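You operate a simulated robot arm through the tools that you are given. There is no shell and no other tool.

Carry out the task below with a simulated robot arm. There is one attempt and no reset: what you move stays moved.

## Task
The roaster has tripped. Uncover it, set 90 C and press reset once it reads under 95 C.
Fine: lay the lid on the bench meanwhile; cover it again at the end.

It is judged by the outcome, as a careful person would: the job done as asked, and still so three seconds after it is handed in. It fails if anything else is knocked over, pushed out of place, dropped, spilled or broken. Lids that push on must go on centred and level and be pressed home; caps that screw on are set level and turned clockwise until they are tight.

## Robot
A 6-joint arm with a two-finger gripper, fixed in place. Base frame: the origin is on the floor under the middle of its stand, x ahead of it, y to its left, z up; the work surface is at about z = 0.85. Units: m, rad, N and s.
It reaches about 1.572 m from its shoulder. Its first joint turns from -2.897 to 2.897 rad. Payload 2.45 kg.
The TCP is the grasp point between the finger pads, 0.02 m short of the fingertips. In the tool frame z runs along the fingers and y along their closing line. The gripper opens to 0.14 m; its body begins 0.168 m behind the TCP.
Orientation is that of the tool frame in the base frame, as a unit quaternion [w, x, y, z]. With the fingers straight down and closing along the base's y, the tool's x points along the base's -x, its y along +y and its z along -z.

## Interface
- The arm moves only by the tool move_arm. Its argument "motion" is a list of rows, each an object (a shift or turn left out is 0, a gripper value left out holds the last) with "translation": the shift along the base's x, y, z in m, a list of three; "delta_rot": the turn, a rotation vector about the base's x, y, z in rad, a list of three. In form: [{"translation": [x, y, z], "delta_rot": [ax, ay, az]}, ...]. A call has 1 to 20 rows; each row is the pose to reach, as a shift and turn from the pose commanded when the call began. "claw" is the gripper command, from -1 (fully open) to 1 (shut), values between in proportion, set as the call begins (left out, the last holds). Rows are played at 5 a second. More than 0.05 m and 0.15 rad between two rows, or a gripper value outside its range, and nothing of the call is played. A pose out of reach is approached as far as the arm can. The call stops where the force on the tool passes 40 N (or 10 N more than at its start, if that is more) or the arm is blocked; 0.2 s more then pass. The fingers move at their own pace (about 0.045 m/s each) and stop on an object; they squeeze with about 43 N. The grip force told is the motor's: it shows also when the fingers shut on nothing. Time passes only in rows, and 0.2 s behind the last, so rows that repeat a pose let the fingers close. The reply holds the time, the measured pose of the TCP, the force on the tool along the base axes, the opening and the grip force, in the units named above and with some noise, with the torque about the TCP (base axes, N m) and any sound that the robot's microphone picked up, and new pictures: "pictures" is both (left out), scene, wrist or none.
- Cameras (640 x 400 px; columns grow to the right, rows downward): "scene" is fixed at [0.221, -0.4998, 1.4947]; the picture's right is [0.89, -0.46, 0.00], its down [-0.18, -0.36, -0.92] and it looks along [0.42, 0.81, -0.40] (base axes); focal length 314 px, centre (320, 200). "wrist" rides on the gripper at [0.078, 0.011, -0.209] in the tool frame; the picture's right is [-0.14, 0.99, 0.00], its down [-0.92, -0.13, -0.37] and it looks along [-0.36, -0.05, 0.93] (tool axes); focal length 280 px, centre (320, 200). There is no depth. A picture from a camera that has moved, and an enlarged one, comes with that camera's place and axes in the base frame and with its lens.
- zoom(camera, box): a new picture of the part [left, top, right, bottom] of that camera's present view, enlarged. No time passes.
- job_done(): hands the job in; it is judged then, once.

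Places have to be worked out from the pictures, the camera data and where the tool is seen. Open the gripper and draw the arm clear of the work before you hand the job in, unless the task says otherwise.

The tools are called after ">>>" as a command line: name --argument value ..., lists and objects as JSON in quotes. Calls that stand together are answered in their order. move_arm: Moves the arm, as the interface text tells. Its arguments: {"type":"object","properties":{"motion":{"type":"array","items":{"type":"object","properties":{"translation":{"type":"array","items":{"type":"number"}},"delta_rot":{"type":"array","items":{"type":"number"}}}}},"claw":{"type":"number"},"pictures":{"type":"string","enum":["both","scene","wrist","none"]}},"required":["motion"]} The other tools are called the same way: zoom (camera, box) takes an enlarged picture of a part of a camera's view; job_done () hands the job in.

At the start:

```text
t: 0.0
ee_pos: [0.6226, 0.2201, 1.3116]
orientation: [0.0, 0.0, 1.0, 0.0]
wrist_force: [0.4, 0.1, 1.0]
moment: [-0.01, 0.0, 0.01]
finger_gap: 0.1399
grasp_force: 0.0
```

scene: 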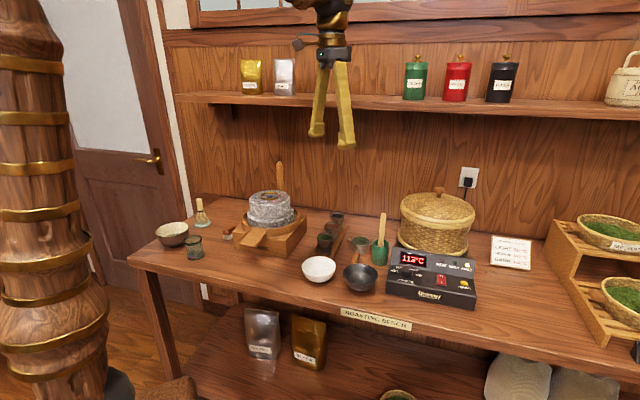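
wrist: 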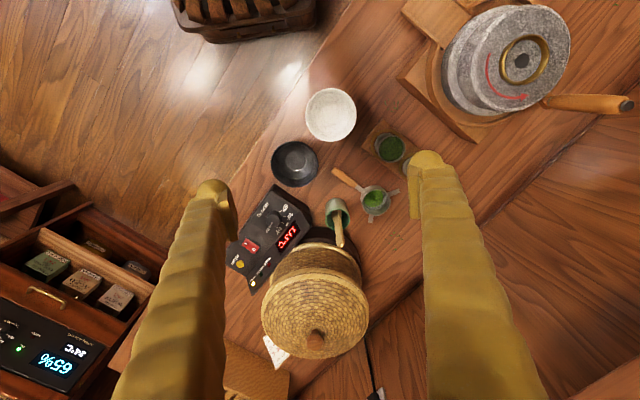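

I see a roaster with a basket lid at the right and a control box reading 112 C. I'll zoom in on the roaster and the surrounding things first.

>>> zoom --camera "scene" --box '[370, 180, 550, 320]'

>>> zoom --camera "scene" --box '[380, 240, 480, 310]'

>>> zoom --camera "wrist" --box '[200, 160, 420, 380]'

```text
2.86 times, centred on (460, 250) of scene
camera zoom: at [0.221, -0.4998, 1.4947], right [0.89, -0.46, 0.0], down [-0.18, -0.36, -0.92], along [0.42, 0.81, -0.4], focal length 898 px, centre (-80, 57)
```

zoom: 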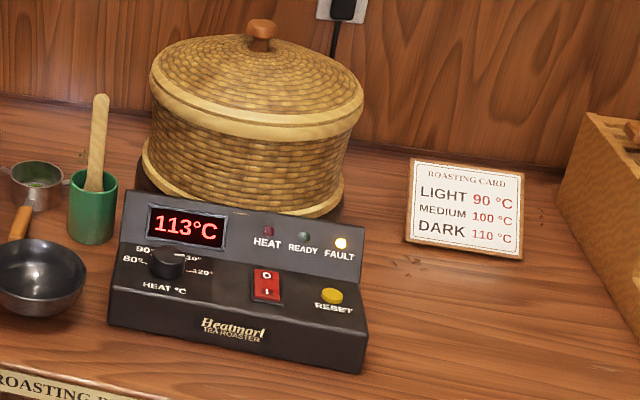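

```text
5.71 times, centred on (430, 275) of scene
camera zoom: at [0.221, -0.4998, 1.4947], right [0.89, -0.46, 0.0], down [-0.18, -0.36, -0.92], along [0.42, 0.81, -0.4], focal length 1796 px, centre (-309, -229)
```

zoom: 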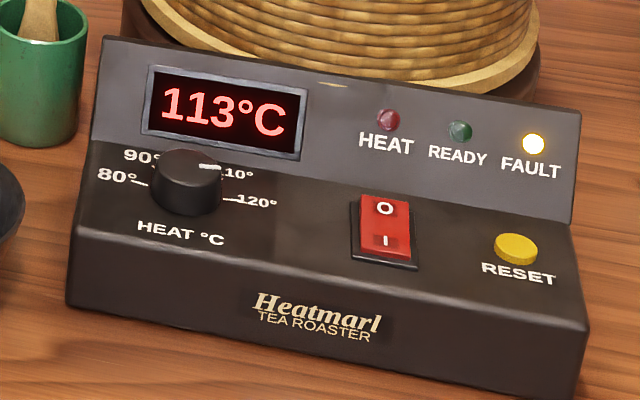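

```text
1.82 times, centred on (310, 270) of wrist
camera zoom: at [0.5452, 0.2321, 1.5193], right [0.14, 0.99, 0.0], down [0.92, -0.13, 0.37], along [0.36, -0.05, -0.93], focal length 510 px, centre (338, 73)
```

zoom: 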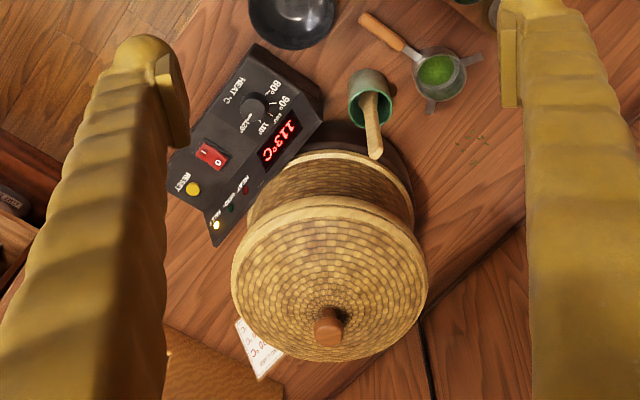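

The lid's wooden knob triangulates to about (1.00, 0.16, 1.11), the dial to about (0.823, 0.079, 0.906), and the reset button to about (0.94, -0.037, 0.895). The box runs roughly along (0.71, -0.71). I'll look for free bench space for the lid.

>>> zoom --camera "scene" --box '[440, 200, 640, 400]'

>>> zoom --camera "scene" --box '[130, 170, 400, 340]'

>>> zoom --camera "wrist" --box '[0, 150, 300, 400]'

```text
2.00 times, centred on (540, 300) of scene
camera zoom: at [0.221, -0.4998, 1.4947], right [0.89, -0.46, 0.0], down [-0.18, -0.36, -0.92], along [0.42, 0.81, -0.4], focal length 628 px, centre (-120, 0)
```

zoom: 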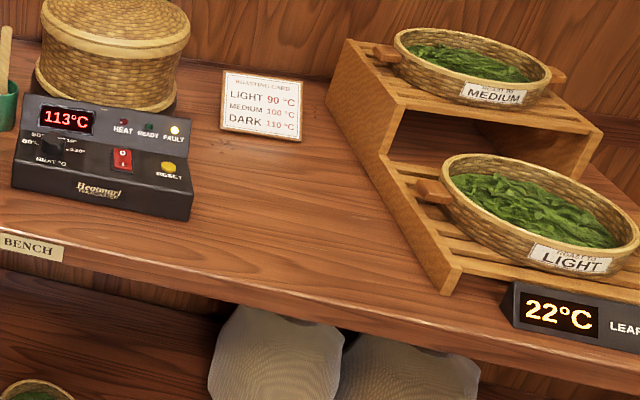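

```text
2.35 times, centred on (265, 255) of scene
camera zoom: at [0.221, -0.4998, 1.4947], right [0.89, -0.46, 0.0], down [-0.18, -0.36, -0.92], along [0.42, 0.81, -0.4], focal length 739 px, centre (449, 71)
```

zoom: 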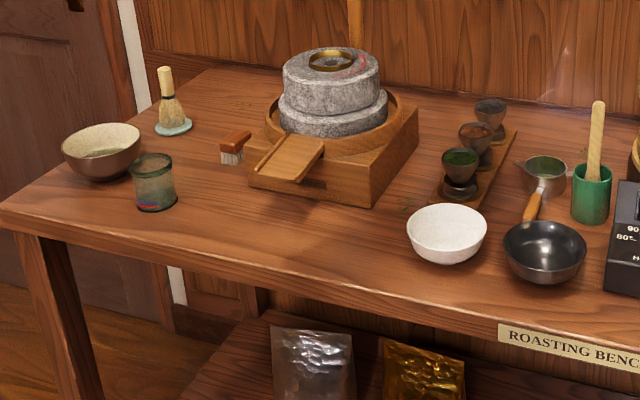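

```text
1.60 times, centred on (150, 275) of wrist
camera zoom: at [0.5452, 0.2321, 1.5193], right [0.14, 0.99, 0.0], down [0.92, -0.13, 0.37], along [0.36, -0.05, -0.93], focal length 449 px, centre (592, 80)
```

zoom: 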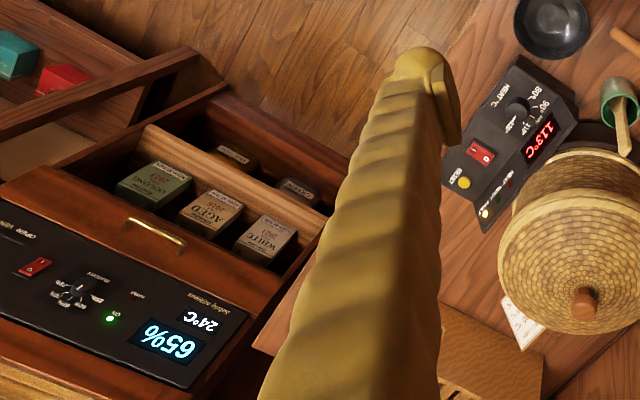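

The free bench area to the right of the box (ahead of the card, left of the rack) is about 0.29 × 0.35 m, centred near (1.09, -0.13). Before approaching I need to know where the shelf's front edge is, so I tilt the wrist camera forward to look.

>>> move_arm --motion '[{"translation": [0.03, -0.03, 0.0], "delta_rot": [0, -0.12, 0]}, {"translation": [0.05, -0.06, 0.0], "delta_rot": [0, -0.25, 0]}, {"translation": [0.06, -0.09, 0.0], "delta_rot": [0, -0.38, 0]}, {"translation": [0.07, -0.12, 0.0], "delta_rot": [0, -0.5, 0]}, {"translation": [0.07, -0.12, 0.0], "delta_rot": [0, -0.5, 0]}]'

```text
t: 1.2
ee_pos: [0.6942, 0.1005, 1.3104]
orientation: [0.248, 0.0, 0.969, -0.001]
wrist_force: [0.6, 0.4, 0.7]
moment: [0.0, -0.01, 0.01]
finger_gap: 0.1398
grasp_force: 0.1
camera wrist: at [0.5261, 0.1119, 1.4559], right [0.12, 0.99, 0.07], down [0.63, -0.13, 0.77], along [0.77, -0.05, -0.64], focal length 280 px, centre (320, 200)
```

scene: 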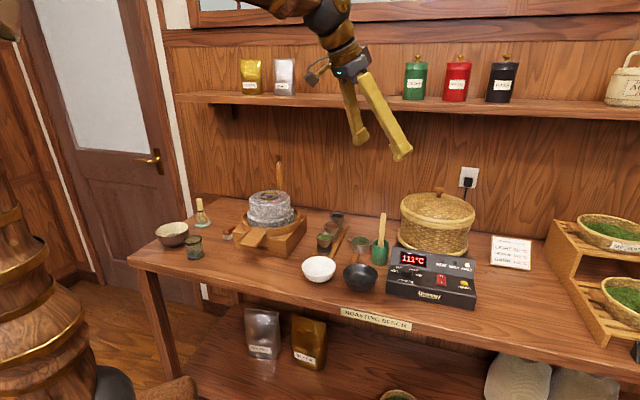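
wrist: 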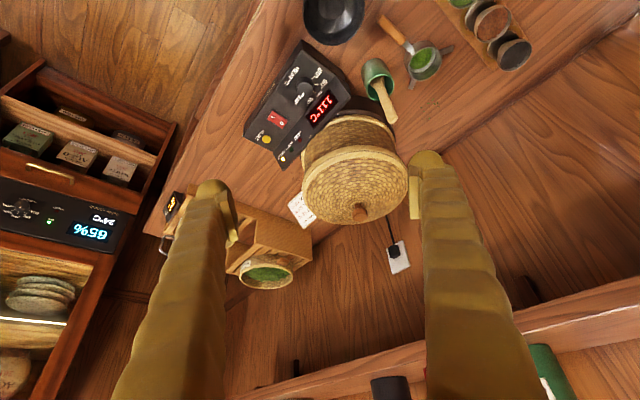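

Shelf edge and canisters are now visible at the bottom. I zoom to measure the shelf edge and the lid/knob.

>>> zoom --camera "wrist" --box '[220, 240, 640, 400]'

>>> zoom --camera "wrist" --box '[230, 30, 430, 240]'

>>> zoom --camera "scene" --box '[380, 30, 560, 210]'

```text
1.52 times, centred on (430, 320) of wrist
camera zoom: at [0.5261, 0.1119, 1.4559], right [0.12, 0.99, 0.07], down [0.63, -0.13, 0.77], along [0.77, -0.05, -0.64], focal length 427 px, centre (152, 17)
```

zoom: 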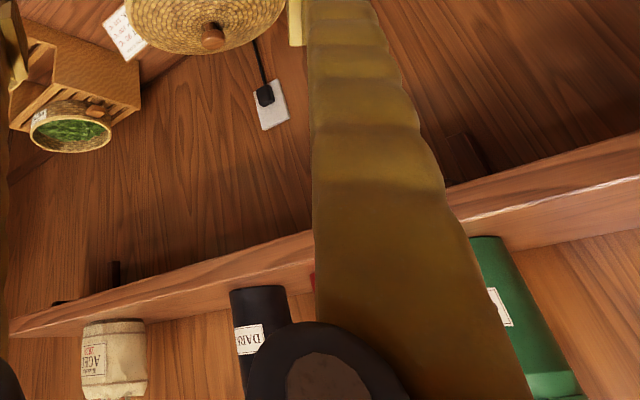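

```text
1.90 times, centred on (330, 135) of wrist
camera zoom: at [0.5261, 0.1119, 1.4559], right [0.12, 0.99, 0.07], down [0.63, -0.13, 0.77], along [0.77, -0.05, -0.64], focal length 534 px, centre (301, 324)
```

zoom: 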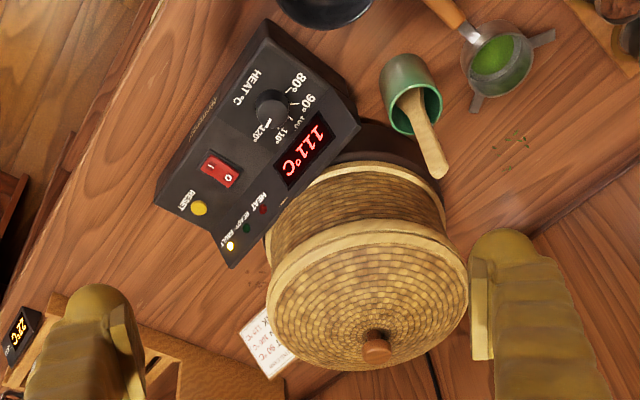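

```text
2.22 times, centred on (470, 120) of scene
camera zoom: at [0.221, -0.4998, 1.4947], right [0.89, -0.46, 0.0], down [-0.18, -0.36, -0.92], along [0.42, 0.81, -0.4], focal length 698 px, centre (-13, 378)
```

zoom: 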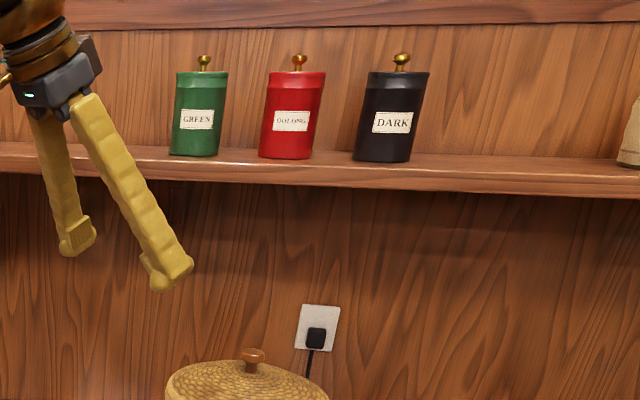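

Shelf front edge comes out at about 0.08 m beyond the lid's axis (shelf top z ≈ 1.378), so I'll approach with the fingers leaning back from the shelf, closing parallel to the bench. First I take the tilt to about 0.35 rad, then yaw 45°.

>>> move_arm --motion '[{"translation": [0.0, 0.0, 0.0], "delta_rot": [0, 0.075, 0]}, {"translation": [0.0, 0.0, 0.0], "delta_rot": [0, 0.15, 0]}]' --pictures "none"

>>> move_arm --motion '[{"translation": [0.02, 0.0, 0.0], "delta_rot": [0, 0, 0.13]}, {"translation": [0.04, 0.0, 0.0], "delta_rot": [0, 0, 0.26]}, {"translation": [0.06, 0.0, 0.0], "delta_rot": [0, 0, 0.39]}, {"translation": [0.08, 0.0, 0.0], "delta_rot": [0, 0, 0.52]}, {"translation": [0.1, 0.0, 0.0], "delta_rot": [0, 0, 0.65]}, {"translation": [0.12, 0.01, 0.0], "delta_rot": [0, 0, 0.785]}, {"translation": [0.12, 0.01, 0.0], "delta_rot": [0, 0, 0.785]}]'

```text
t: 1.8
ee_pos: [0.6928, 0.1018, 1.3117]
orientation: [0.174, 0.0, 0.985, -0.001]
wrist_force: [-0.6, 0.2, 0.8]
moment: [0.02, 0.0, 0.0]
finger_gap: 0.1402
grasp_force: 0.1
```

```text
t: 3.4
ee_pos: [0.8127, 0.111, 1.3129]
orientation: [0.161, -0.378, 0.909, 0.067]
wrist_force: [0.0, 0.1, -0.6]
moment: [-0.02, 0.03, -0.02]
finger_gap: 0.14
grasp_force: 0.0
camera wrist: at [0.703, 0.016, 1.4802], right [-0.61, 0.79, 0.05], down [0.61, 0.43, 0.66], along [0.5, 0.43, -0.75], focal length 280 px, centre (320, 200)
```

scene: 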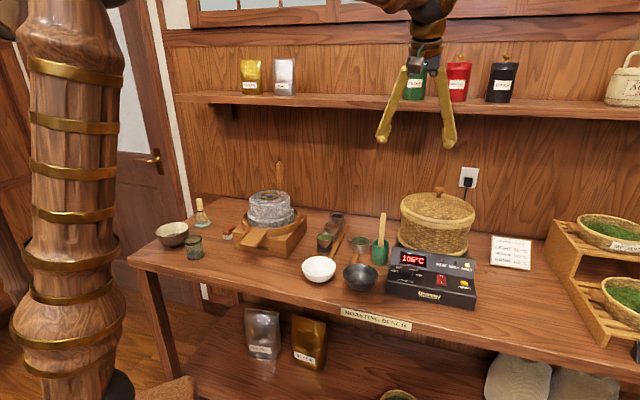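
wrist: 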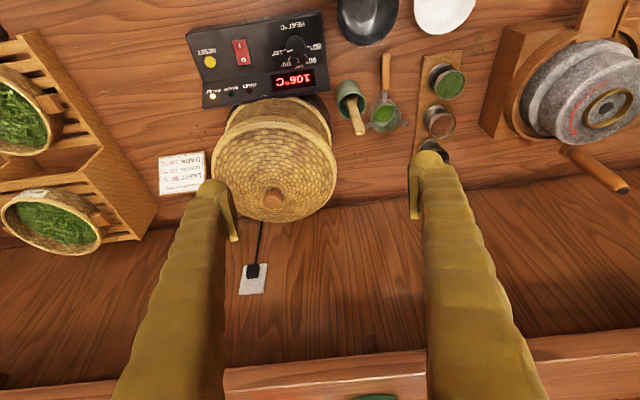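

Reading is dropping (106 C). The knob from this view lies at about (0.998, 0.160), agreeing with the earlier fix. I move to a pre-grasp pose about 9 cm above it with the fingers part closed.

>>> move_arm --motion '[{"translation": [0.04, 0.01, -0.01]}, {"translation": [0.08, 0.02, -0.03]}, {"translation": [0.12, 0.03, -0.05]}, {"translation": [0.15, 0.04, -0.08]}, {"translation": [0.185, 0.049, -0.1]}, {"translation": [0.185, 0.049, -0.113]}, {"translation": [0.185, 0.049, -0.113]}]' --claw 0.0

```text
t: 5.0
ee_pos: [0.9975, 0.1595, 1.1979]
orientation: [0.161, -0.377, 0.91, 0.066]
wrist_force: [0.4, 0.5, 0.0]
moment: [-0.01, 0.05, -0.03]
finger_gap: 0.07
grasp_force: 0.2
camera wrist: at [0.8874, 0.0651, 1.3668], right [-0.61, 0.79, 0.05], down [0.61, 0.43, 0.66], along [0.5, 0.43, -0.75], focal length 280 px, centre (320, 200)
```

scene: 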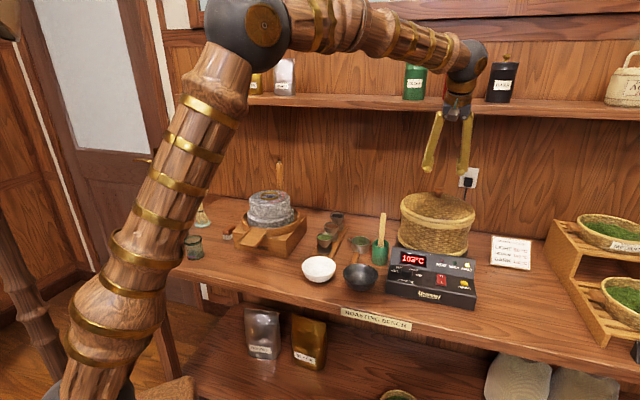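
wrist: 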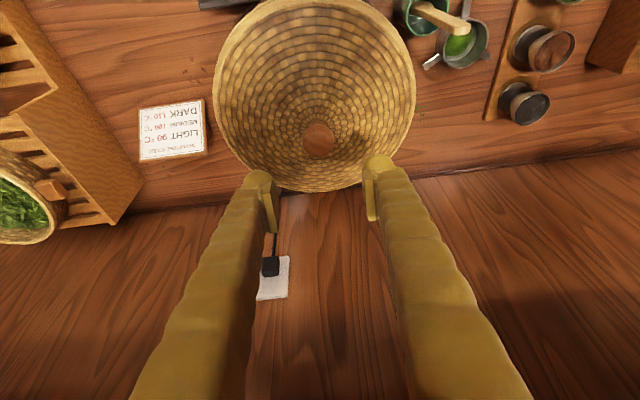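

The knob sits almost directly under the TCP. I zoom to refine the centring.

>>> zoom --camera "wrist" --box '[240, 80, 400, 220]'

>>> zoom --camera "scene" --box '[380, 100, 500, 230]'

```text
2.86 times, centred on (320, 150) of wrist
camera zoom: at [0.8874, 0.0651, 1.3668], right [-0.61, 0.79, 0.05], down [0.61, 0.43, 0.66], along [0.5, 0.43, -0.75], focal length 801 px, centre (320, 343)
```

zoom: 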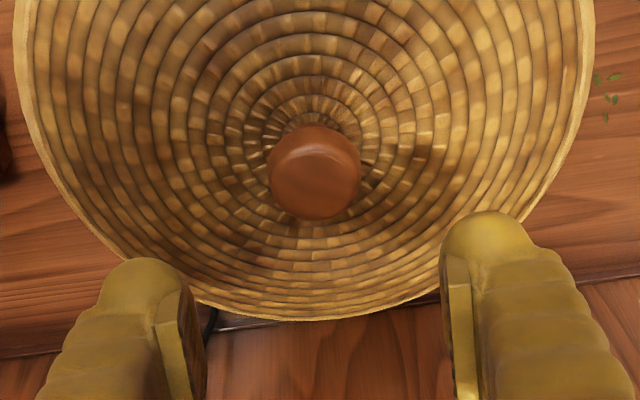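

```text
3.08 times, centred on (440, 165) of scene
camera zoom: at [0.221, -0.4998, 1.4947], right [0.89, -0.46, 0.0], down [-0.18, -0.36, -0.92], along [0.42, 0.81, -0.4], focal length 967 px, centre (-49, 308)
```

zoom: 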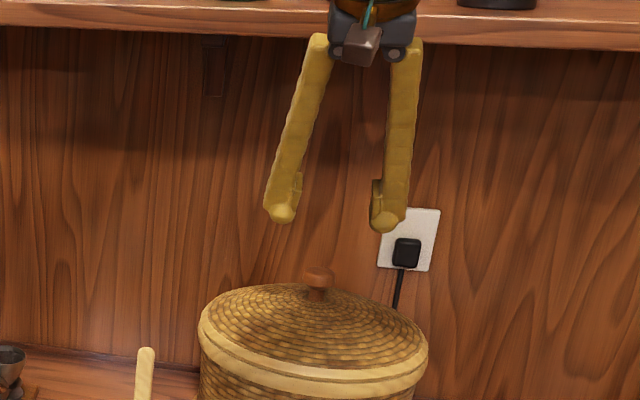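

Knob head centre is at about (0.996, 0.162, 1.112), disc ≈ 0.033 m wide and 0.015 m tall. I descend so the TCP is at z ≈ 1.114 there.

>>> move_arm --motion '[{"translation": [-0.002, 0.0024, -0.02]}, {"translation": [-0.002, 0.0024, -0.045]}, {"translation": [-0.002, 0.0024, -0.065]}, {"translation": [-0.002, 0.0024, -0.084]}, {"translation": [-0.002, 0.0024, -0.084]}]'

```text
t: 6.2
ee_pos: [0.9958, 0.1629, 1.1138]
orientation: [0.161, -0.377, 0.91, 0.067]
wrist_force: [0.1, -0.2, -0.3]
moment: [0.01, 0.02, 0.0]
finger_gap: 0.0702
grasp_force: 0.0
camera wrist: at [0.8853, 0.0677, 1.2823], right [-0.61, 0.79, 0.05], down [0.61, 0.43, 0.66], along [0.5, 0.43, -0.75], focal length 280 px, centre (320, 200)
```

scene: 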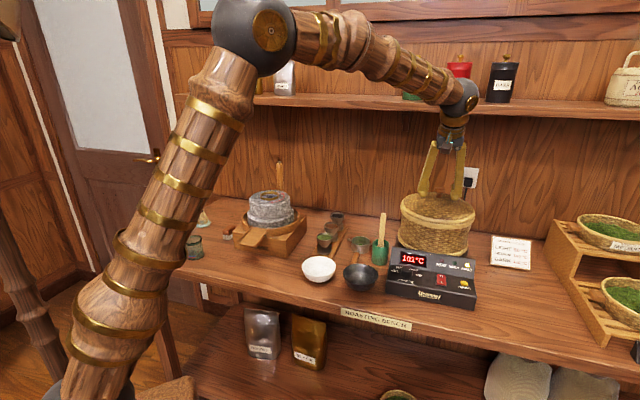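
wrist: 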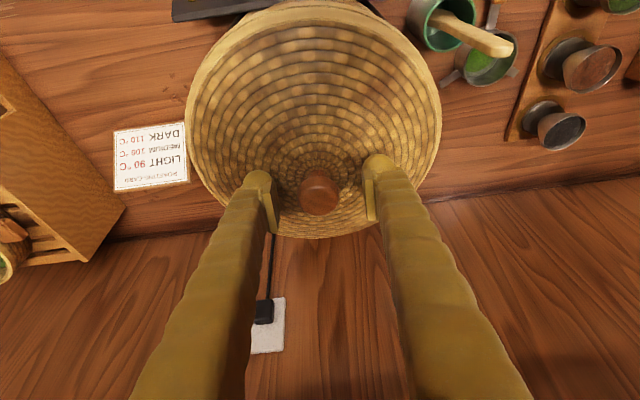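

The knob is centred between the fingers and there is no contact force. I close the gripper on it.

>>> move_arm --motion '[{"translation": [0, 0, 0]}, {"translation": [0, 0, 0]}, {"translation": [0, 0, 0]}, {"translation": [0, 0, 0]}, {"translation": [0, 0, 0]}]' --claw 1.0

>>> zoom --camera "scene" --box '[380, 120, 500, 270]'

```text
t: 7.2
ee_pos: [0.9962, 0.1615, 1.1172]
orientation: [0.164, -0.376, 0.91, 0.065]
wrist_force: [-0.9, 0.4, 7.0]
moment: [0.22, 0.35, -0.05]
finger_gap: 0.0305
grasp_force: 39.1
stopped in row 5: the force on the tool passed its limit at 42 N (the readings are from after the stop); the commanded pose is now the measured one
camera wrist: at [0.8853, 0.0675, 1.2852], right [-0.61, 0.79, 0.05], down [0.61, 0.43, 0.67], along [0.51, 0.43, -0.74], focal length 280 px, centre (320, 200)
```

scene: 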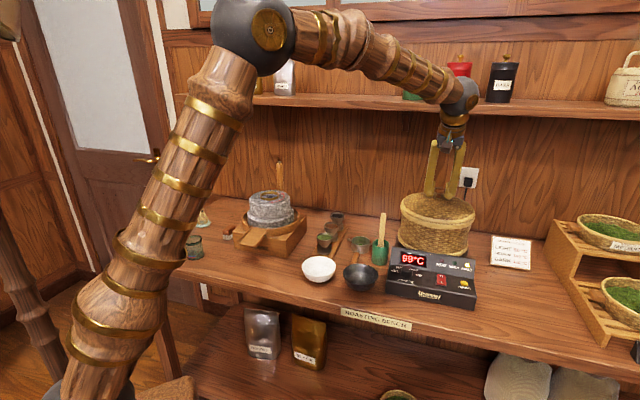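
wrist: 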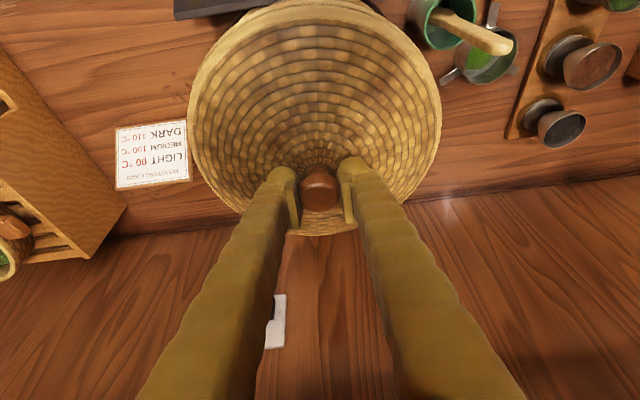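

```text
2.67 times, centred on (440, 195) of scene
camera zoom: at [0.221, -0.4998, 1.4947], right [0.89, -0.46, 0.0], down [-0.18, -0.36, -0.92], along [0.42, 0.81, -0.4], focal length 838 px, centre (0, 213)
```

zoom: 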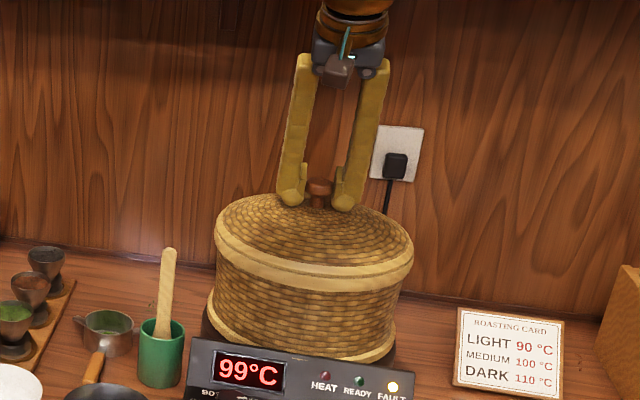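

The fingers hold the knob (gap 0.0305, 39 N); the tips touched the dome as they closed. I lift straight up slowly and watch the lid come off.

>>> move_arm --motion '[{"translation": [0, 0, 0.005]}, {"translation": [0, 0, 0.012]}, {"translation": [0, 0, 0.02]}, {"translation": [0, 0, 0.03]}, {"translation": [0, 0, 0.03]}]'

>>> zoom --camera "scene" --box '[380, 120, 500, 270]'

```text
t: 8.4
ee_pos: [0.9949, 0.1617, 1.146]
orientation: [0.162, -0.377, 0.91, 0.067]
wrist_force: [0.1, -0.2, -1.9]
moment: [0.02, 0.03, 0.02]
finger_gap: 0.0304
grasp_force: 42.8
camera wrist: at [0.8847, 0.0672, 1.3146], right [-0.61, 0.79, 0.05], down [0.61, 0.43, 0.66], along [0.51, 0.43, -0.75], focal length 280 px, centre (320, 200)
```

scene: 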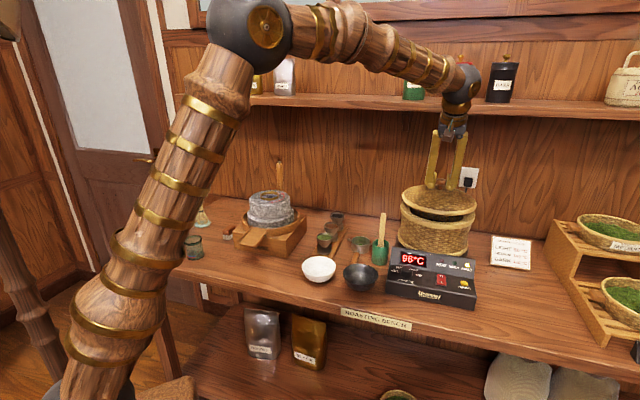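
wrist: 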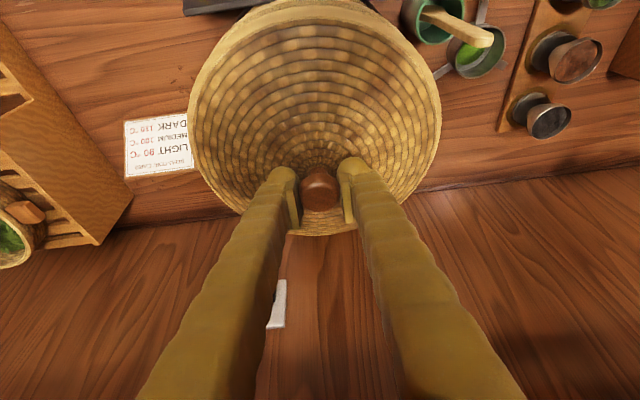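

```text
2.67 times, centred on (440, 195) of scene
camera zoom: at [0.221, -0.4998, 1.4947], right [0.89, -0.46, 0.0], down [-0.18, -0.36, -0.92], along [0.42, 0.81, -0.4], focal length 838 px, centre (0, 213)
```

zoom: 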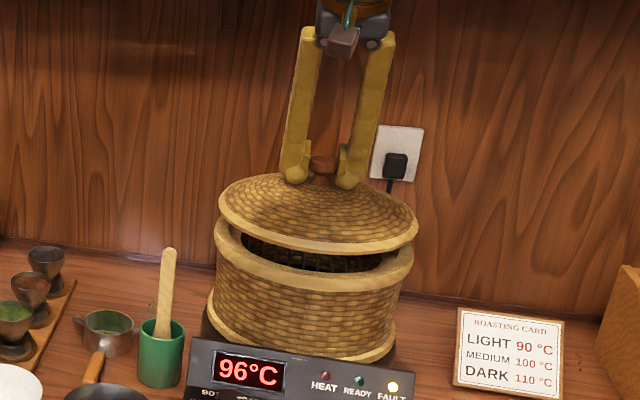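

The lid came off cleanly and level (reading 96 C). I lift a little more, then carry it to the clear patch centred at about (1.102, -0.112), staying high.

>>> move_arm --motion '[{"translation": [0, 0, 0.025]}, {"translation": [0, 0, 0.05]}, {"translation": [0.01, -0.03, 0.05]}, {"translation": [0.022, -0.07, 0.05]}, {"translation": [0.037, -0.11, 0.05]}, {"translation": [0.052, -0.15, 0.05]}, {"translation": [0.067, -0.19, 0.05]}, {"translation": [0.082, -0.23, 0.05]}, {"translation": [0.099, -0.26, 0.05]}, {"translation": [0.1068, -0.2734, 0.05]}, {"translation": [0.1068, -0.2734, 0.05]}]'

>>> zoom --camera "scene" --box '[380, 130, 640, 350]'

```text
t: 10.8
ee_pos: [1.1034, -0.1122, 1.1976]
orientation: [0.163, -0.377, 0.909, 0.067]
wrist_force: [0.5, -0.2, -2.5]
moment: [0.03, 0.0, -0.04]
finger_gap: 0.0303
grasp_force: 42.4
camera wrist: at [0.9931, -0.2065, 1.3659], right [-0.61, 0.79, 0.05], down [0.61, 0.43, 0.66], along [0.51, 0.43, -0.75], focal length 280 px, centre (320, 200)
```

scene: 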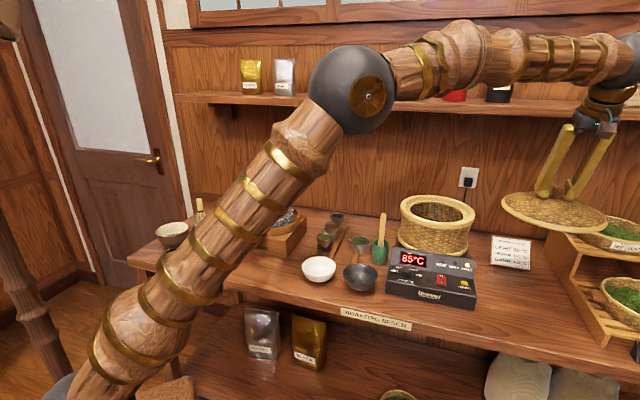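
wrist: 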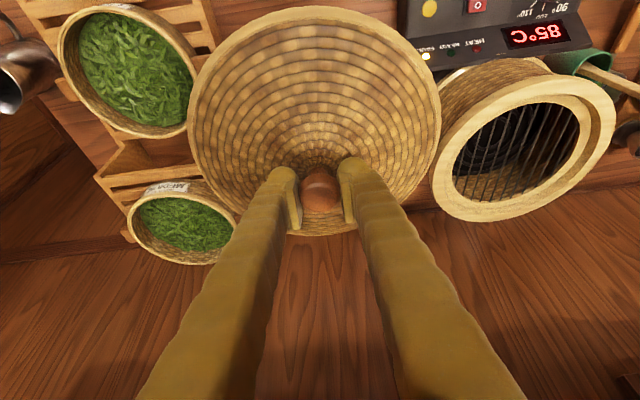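

```text
1.82 times, centred on (510, 240) of scene
camera zoom: at [0.221, -0.4998, 1.4947], right [0.89, -0.46, 0.0], down [-0.18, -0.36, -0.92], along [0.42, 0.81, -0.4], focal length 571 px, centre (-26, 127)
```

zoom: 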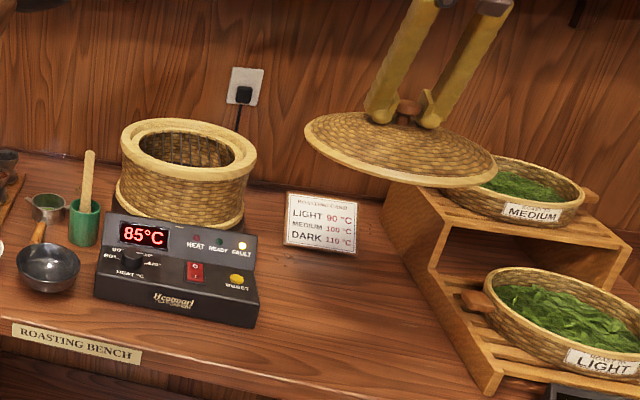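

85 C now, the lid is level and hangs above the clear patch. I descend to about 4 cm over the bench and check clearances to the box, card and rack handle.

>>> move_arm --motion '[{"translation": [-0.001, 0.0, -0.045]}, {"translation": [-0.0015, 0.0005, -0.09]}, {"translation": [-0.0015, 0.0005, -0.135]}, {"translation": [-0.0015, 0.0005, -0.175]}, {"translation": [-0.0015, 0.0005, -0.205]}, {"translation": [-0.0015, 0.0005, -0.23]}, {"translation": [-0.0015, 0.0005, -0.245]}, {"translation": [-0.0015, 0.0005, -0.245]}]'

>>> zoom --camera "scene" --box '[380, 180, 640, 370]'

```text
t: 12.6
ee_pos: [1.1011, -0.1089, 0.9519]
orientation: [0.164, -0.377, 0.909, 0.066]
wrist_force: [-0.5, -0.6, -2.0]
moment: [0.03, 0.01, -0.02]
finger_gap: 0.0301
grasp_force: 43.1
camera wrist: at [0.9903, -0.2048, 1.1206], right [-0.61, 0.79, 0.05], down [0.61, 0.43, 0.66], along [0.51, 0.43, -0.75], focal length 280 px, centre (320, 200)
```

scene: 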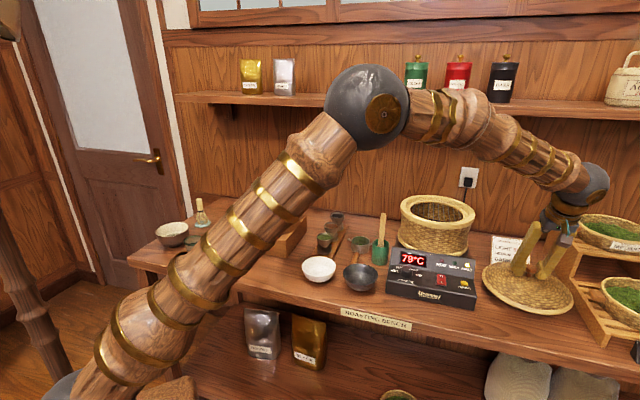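
wrist: 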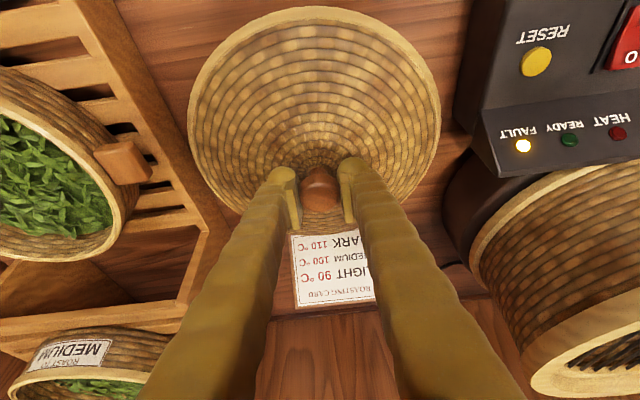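

```text
2.11 times, centred on (510, 275) of scene
camera zoom: at [0.221, -0.4998, 1.4947], right [0.89, -0.46, 0.0], down [-0.18, -0.36, -0.92], along [0.42, 0.81, -0.4], focal length 662 px, centre (-80, 42)
```

zoom: 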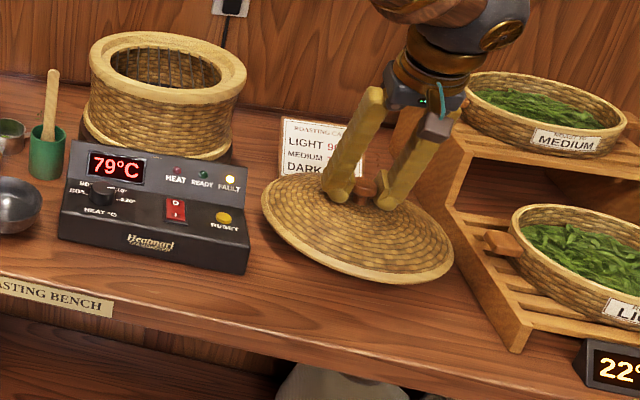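

The lid clears the box by about 2 cm and the rack by about 3 cm. I lower it gently until the force shows contact (expected near TCP z ≈ 0.912).

>>> move_arm --motion '[{"translation": [0.001, -0.002, -0.012]}, {"translation": [0.001, -0.002, -0.022]}, {"translation": [0.001, -0.002, -0.03]}, {"translation": [0.001, -0.002, -0.035]}, {"translation": [0.001, -0.002, -0.035]}]'

>>> zoom --camera "scene" --box '[440, 220, 600, 340]'

```text
t: 13.8
ee_pos: [1.103, -0.1123, 0.9175]
orientation: [0.165, -0.376, 0.91, 0.066]
wrist_force: [-0.2, 0.4, -1.7]
moment: [0.01, 0.0, -0.02]
finger_gap: 0.0302
grasp_force: 43.0
camera wrist: at [0.9922, -0.2067, 1.0855], right [-0.61, 0.79, 0.05], down [0.61, 0.43, 0.67], along [0.51, 0.43, -0.75], focal length 280 px, centre (320, 200)
```

scene: 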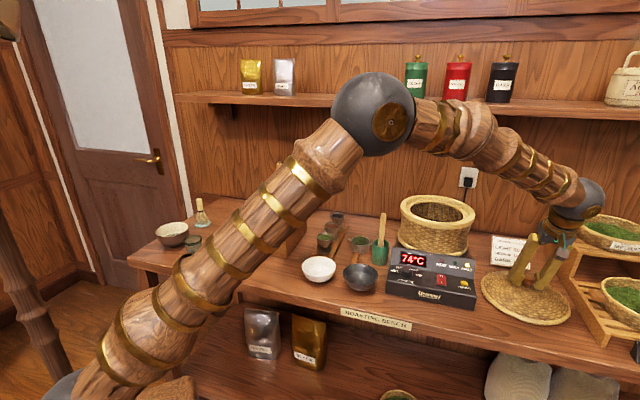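
wrist: 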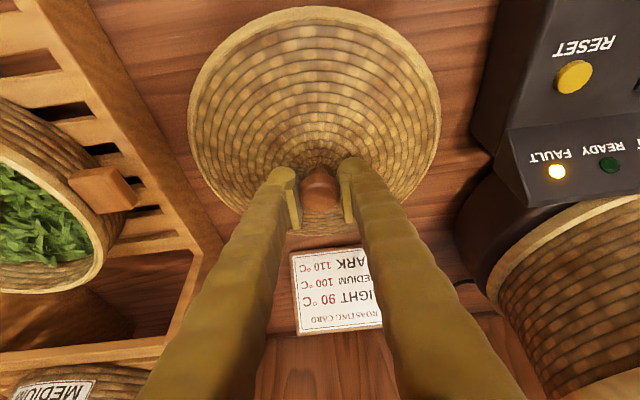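

```text
3.33 times, centred on (520, 280) of scene
camera zoom: at [0.221, -0.4998, 1.4947], right [0.89, -0.46, 0.0], down [-0.18, -0.36, -0.92], along [0.42, 0.81, -0.4], focal length 1048 px, centre (-347, -67)
```

zoom: 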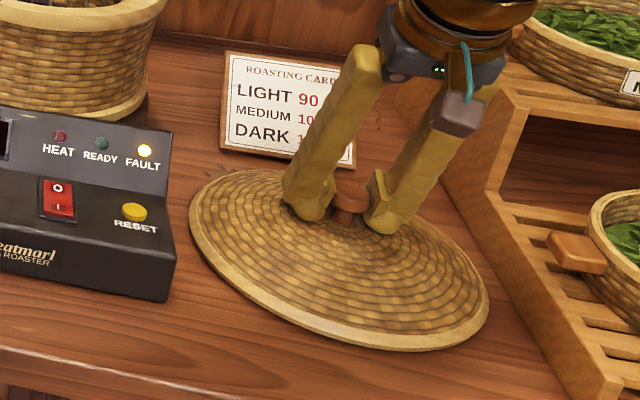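

No contact yet (force still the lid's weight). I continue downward in small steps.

>>> move_arm --motion '[{"translation": [0, 0, -0.002]}, {"translation": [0, 0, -0.004]}, {"translation": [0, 0, -0.006]}, {"translation": [0, 0, -0.006]}]' --pictures "none"

```text
t: 14.8
ee_pos: [1.1026, -0.1117, 0.9119]
orientation: [0.164, -0.376, 0.909, 0.066]
wrist_force: [-2.8, 2.9, 18.6]
moment: [0.1, 0.44, 0.12]
finger_gap: 0.03
grasp_force: 43.7
```

The lid has touched down on the bench (18.6 N). I ease up 1.5 mm and open the fingers.

>>> move_arm --motion '[{"translation": [0, 0, 0.0015]}]' --pictures "none"

>>> move_arm --motion '[{"translation": [0, 0, 0]}, {"translation": [0, 0, 0]}, {"translation": [0, 0, 0]}, {"translation": [0, 0, 0]}]' --claw 0.0

```text
t: 15.2
ee_pos: [1.1028, -0.1128, 0.9116]
orientation: [0.164, -0.377, 0.909, 0.065]
wrist_force: [-3.3, 1.2, 14.3]
moment: [0.2, -0.07, 0.02]
finger_gap: 0.0302
grasp_force: 42.5
```

```text
t: 16.2
ee_pos: [1.1034, -0.1115, 0.9112]
orientation: [0.164, -0.375, 0.91, 0.067]
wrist_force: [0.5, -0.1, 0.2]
moment: [-0.01, 0.0, 0.0]
finger_gap: 0.0702
grasp_force: 0.1
camera wrist: at [0.9918, -0.207, 1.0801], right [-0.61, 0.79, 0.05], down [0.61, 0.43, 0.66], along [0.51, 0.43, -0.75], focal length 280 px, centre (320, 200)
```

scene: 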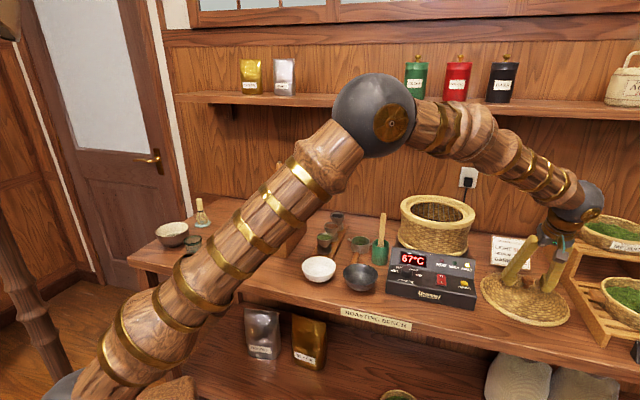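
wrist: 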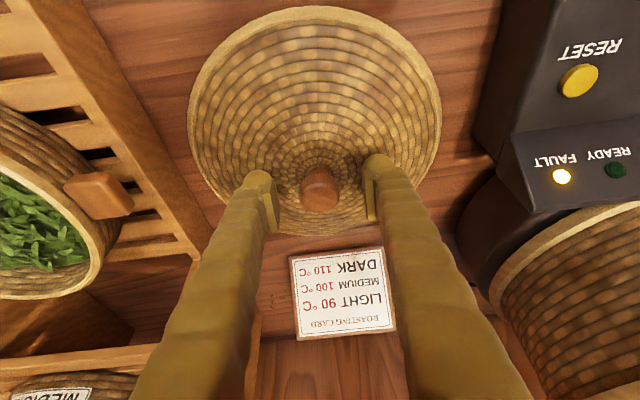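

The lid rests flat on the bench and is released. I raise straight up and then move over the control box to inspect the dial from above.

>>> move_arm --motion '[{"translation": [0, 0, 0.03]}, {"translation": [0, 0, 0.07]}, {"translation": [0, 0, 0.11]}, {"translation": [0, 0, 0.15]}, {"translation": [-0.02, 0.0, 0.17]}, {"translation": [-0.06, 0.02, 0.17]}, {"translation": [-0.1, 0.04, 0.17]}, {"translation": [-0.14, 0.065, 0.17]}, {"translation": [-0.18, 0.09, 0.17]}, {"translation": [-0.22, 0.115, 0.17]}, {"translation": [-0.255, 0.145, 0.17]}, {"translation": [-0.28, 0.17, 0.17]}, {"translation": [-0.29, 0.18, 0.17]}, {"translation": [-0.29, 0.18, 0.17]}]'

>>> zoom --camera "wrist" --box '[160, 0, 480, 200]'

>>> zoom --camera "scene" --box '[380, 240, 480, 310]'

```text
t: 19.2
ee_pos: [0.8119, 0.0688, 1.0823]
orientation: [0.164, -0.377, 0.91, 0.065]
wrist_force: [-0.9, 0.7, -0.1]
moment: [-0.01, 0.0, 0.0]
finger_gap: 0.0699
grasp_force: 0.1
camera wrist: at [0.7016, -0.0266, 1.2511], right [-0.61, 0.79, 0.05], down [0.61, 0.43, 0.67], along [0.51, 0.43, -0.75], focal length 280 px, centre (320, 200)
```

scene: 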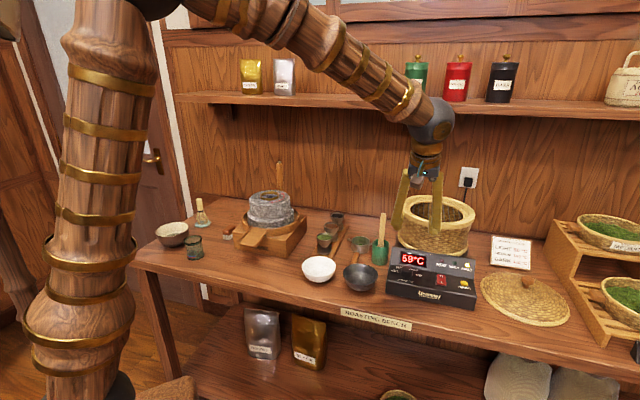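
wrist: 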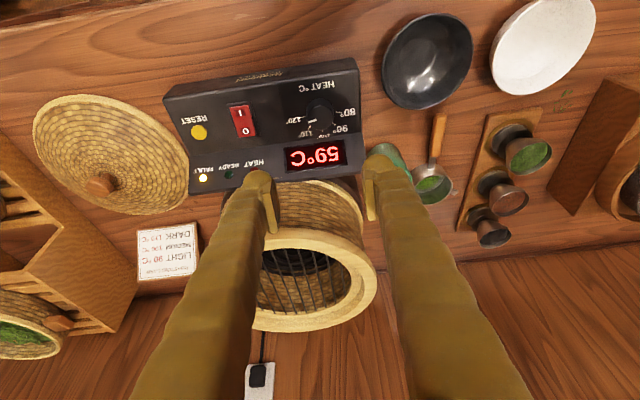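

```text
2.00 times, centred on (320, 100) of wrist
camera zoom: at [0.7016, -0.0266, 1.2511], right [-0.61, 0.79, 0.05], down [0.61, 0.43, 0.67], along [0.51, 0.43, -0.75], focal length 561 px, centre (320, 400)
```

zoom: 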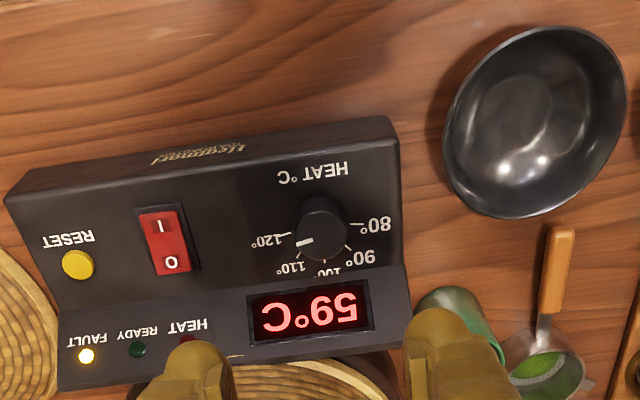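

```text
5.71 times, centred on (430, 275) of scene
camera zoom: at [0.221, -0.4998, 1.4947], right [0.89, -0.46, 0.0], down [-0.18, -0.36, -0.92], along [0.42, 0.81, -0.4], focal length 1796 px, centre (-309, -229)
```

zoom: 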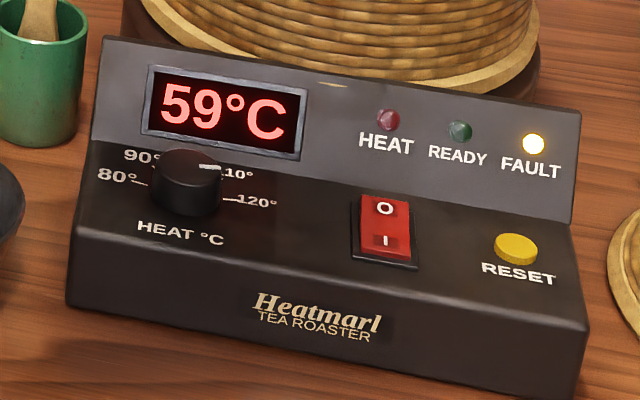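

Now the dial is in view: ticks 80–120 with the pointer somewhere around 110–120. I zoom closer to read the angles.

>>> zoom --camera "wrist" --box '[275, 75, 375, 145]'

>>> zoom --camera "scene" --box '[392, 258, 428, 284]'

```text
5.71 times, centred on (325, 110) of wrist
camera zoom: at [0.7016, -0.0266, 1.2511], right [-0.61, 0.79, 0.05], down [0.61, 0.43, 0.67], along [0.51, 0.43, -0.75], focal length 1602 px, centre (291, 714)
```

zoom: 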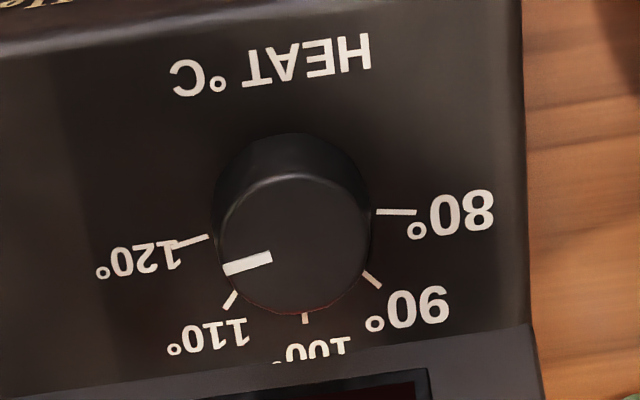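

```text
15.38 times, centred on (410, 271) of scene
camera zoom: at [0.221, -0.4998, 1.4947], right [0.89, -0.46, 0.0], down [-0.18, -0.36, -0.92], along [0.42, 0.81, -0.4], focal length 4835 px, centre (-1065, -892)
```

zoom: 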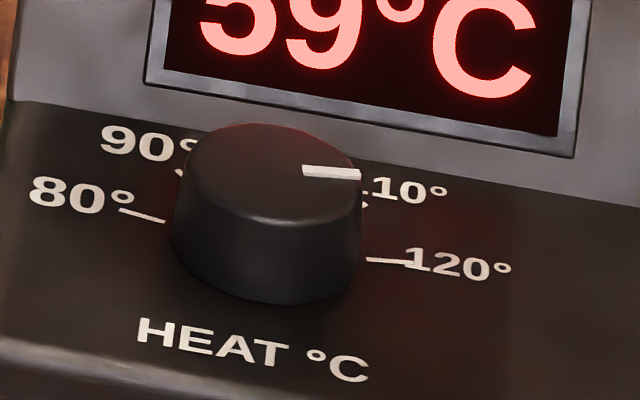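

The panel is essentially horizontal, and the pointer is parallel to the 120 tick; ticks are spaced ≈ 40°, so 90 needs about +120° counter-clockwise. I'll do it in two 60° turns. First I pre-rotate −30°, narrow the gap to 0.05 and come down over the dial at about (0.821, 0.084).

>>> move_arm --motion '[{"translation": [0.003, 0.005, -0.01], "delta_rot": [0, 0, -0.13]}, {"translation": [0.006, 0.01, -0.03], "delta_rot": [0, 0, -0.26]}, {"translation": [0.009, 0.015, -0.06], "delta_rot": [0, 0, -0.39]}, {"translation": [0.009, 0.0155, -0.09], "delta_rot": [0, 0, -0.5236]}, {"translation": [0.009, 0.0155, -0.1], "delta_rot": [0, 0, -0.5236]}, {"translation": [0.009, 0.0155, -0.1], "delta_rot": [0, 0, -0.5236]}]' --claw 0.286

>>> zoom --camera "wrist" --box '[230, 80, 410, 220]'

>>> zoom --camera "scene" --box '[370, 210, 470, 300]'

```text
t: 20.6
ee_pos: [0.8208, 0.0823, 0.9828]
orientation: [0.174, -0.128, 0.976, 0.022]
wrist_force: [0.3, 0.0, -0.3]
moment: [0.01, 0.0, -0.01]
finger_gap: 0.05
grasp_force: 0.1
camera wrist: at [0.6775, 0.0565, 1.1509], right [-0.13, 0.99, 0.05], down [0.74, 0.07, 0.66], along [0.66, 0.12, -0.75], focal length 280 px, centre (320, 200)
```

scene: 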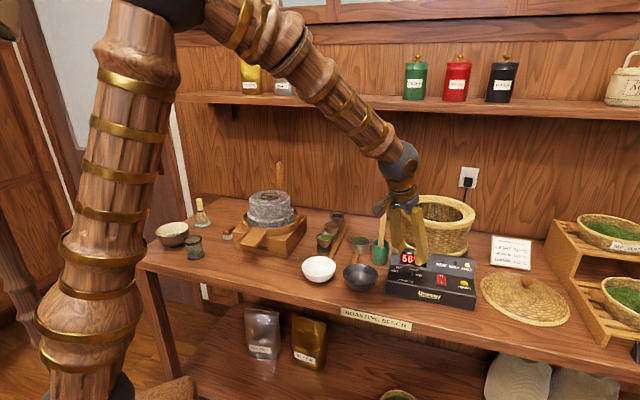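
wrist: 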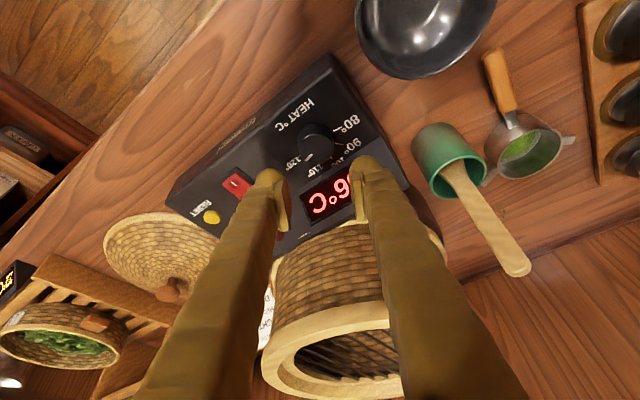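

```text
2.86 times, centred on (320, 150) of wrist
camera zoom: at [0.6775, 0.0565, 1.1509], right [-0.13, 0.99, 0.05], down [0.74, 0.07, 0.66], along [0.66, 0.12, -0.75], focal length 801 px, centre (320, 343)
```

zoom: 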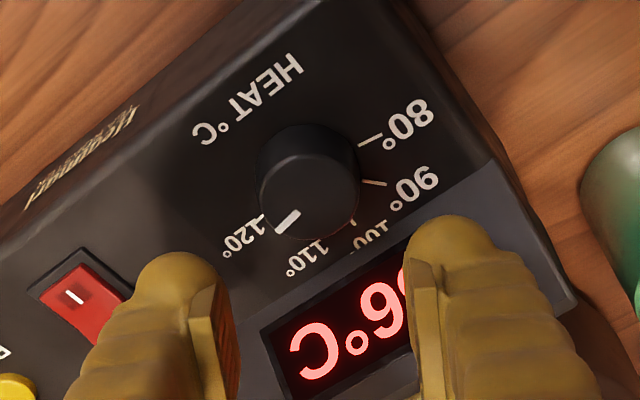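

```text
4.44 times, centred on (420, 255) of scene
camera zoom: at [0.221, -0.4998, 1.4947], right [0.89, -0.46, 0.0], down [-0.18, -0.36, -0.92], along [0.42, 0.81, -0.4], focal length 1397 px, centre (-124, -44)
```

zoom: 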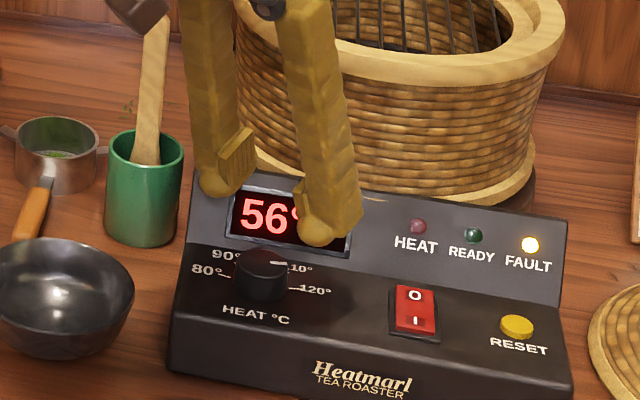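

The dial is nearly centred under the TCP (adjust about +1, +2 mm); its top is at z ≈ 0.911 and the panel near 0.895. I lower to TCP z ≈ 0.923, so the tips straddle the knob without touching the panel.

>>> move_arm --motion '[{"translation": [0.001, 0.002, -0.02]}, {"translation": [0.001, 0.002, -0.04]}, {"translation": [0.001, 0.002, -0.053]}, {"translation": [0.001, 0.002, -0.06]}, {"translation": [0.001, 0.002, -0.06]}]'

>>> zoom --camera "wrist" --box '[250, 120, 390, 230]'

>>> zoom --camera "scene" --box '[380, 230, 450, 290]'

```text
t: 21.8
ee_pos: [0.8224, 0.0841, 0.9246]
orientation: [0.176, -0.127, 0.976, 0.021]
wrist_force: [-13.1, -4.4, 29.9]
moment: [0.22, 0.61, 0.0]
finger_gap: 0.05
grasp_force: 0.2
camera wrist: at [0.6784, 0.0578, 1.092], right [-0.13, 0.99, 0.05], down [0.74, 0.07, 0.67], along [0.66, 0.12, -0.74], focal length 280 px, centre (320, 200)
```

scene: 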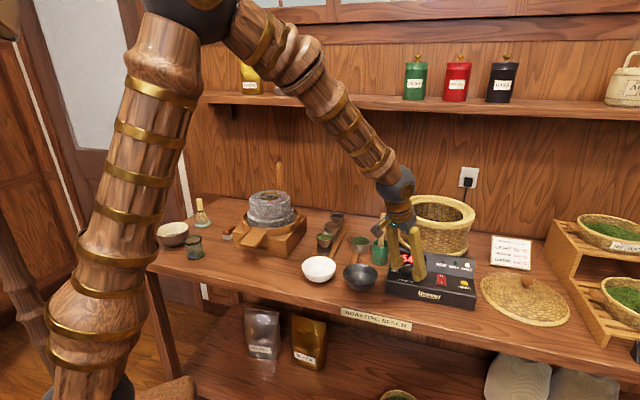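
wrist: 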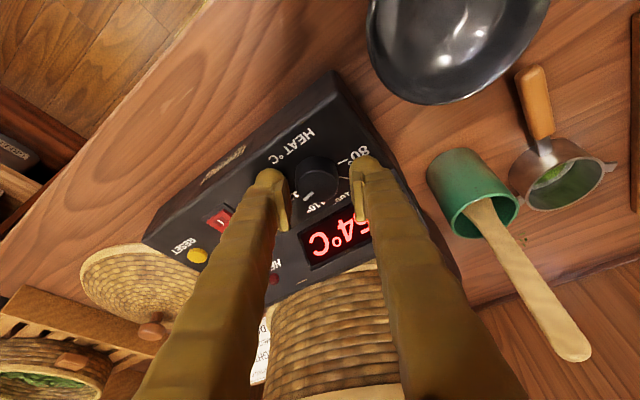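

```text
3.64 times, centred on (320, 175) of wrist
camera zoom: at [0.6784, 0.0578, 1.092], right [-0.13, 0.99, 0.05], down [0.74, 0.07, 0.67], along [0.66, 0.12, -0.74], focal length 1020 px, centre (320, 291)
```

zoom: 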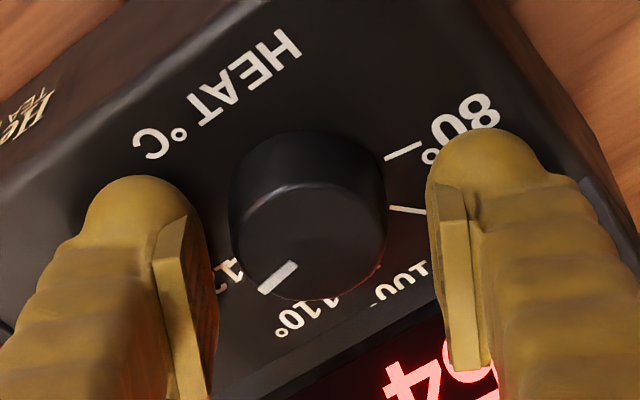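

```text
6.67 times, centred on (415, 260) of scene
camera zoom: at [0.221, -0.4998, 1.4947], right [0.89, -0.46, 0.0], down [-0.18, -0.36, -0.92], along [0.42, 0.81, -0.4], focal length 2095 px, centre (-313, -200)
```

zoom: 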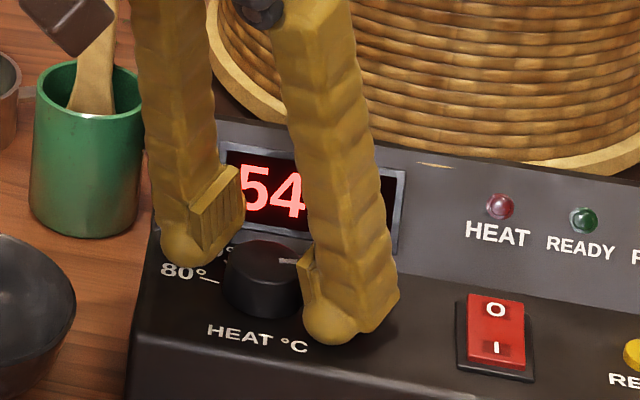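

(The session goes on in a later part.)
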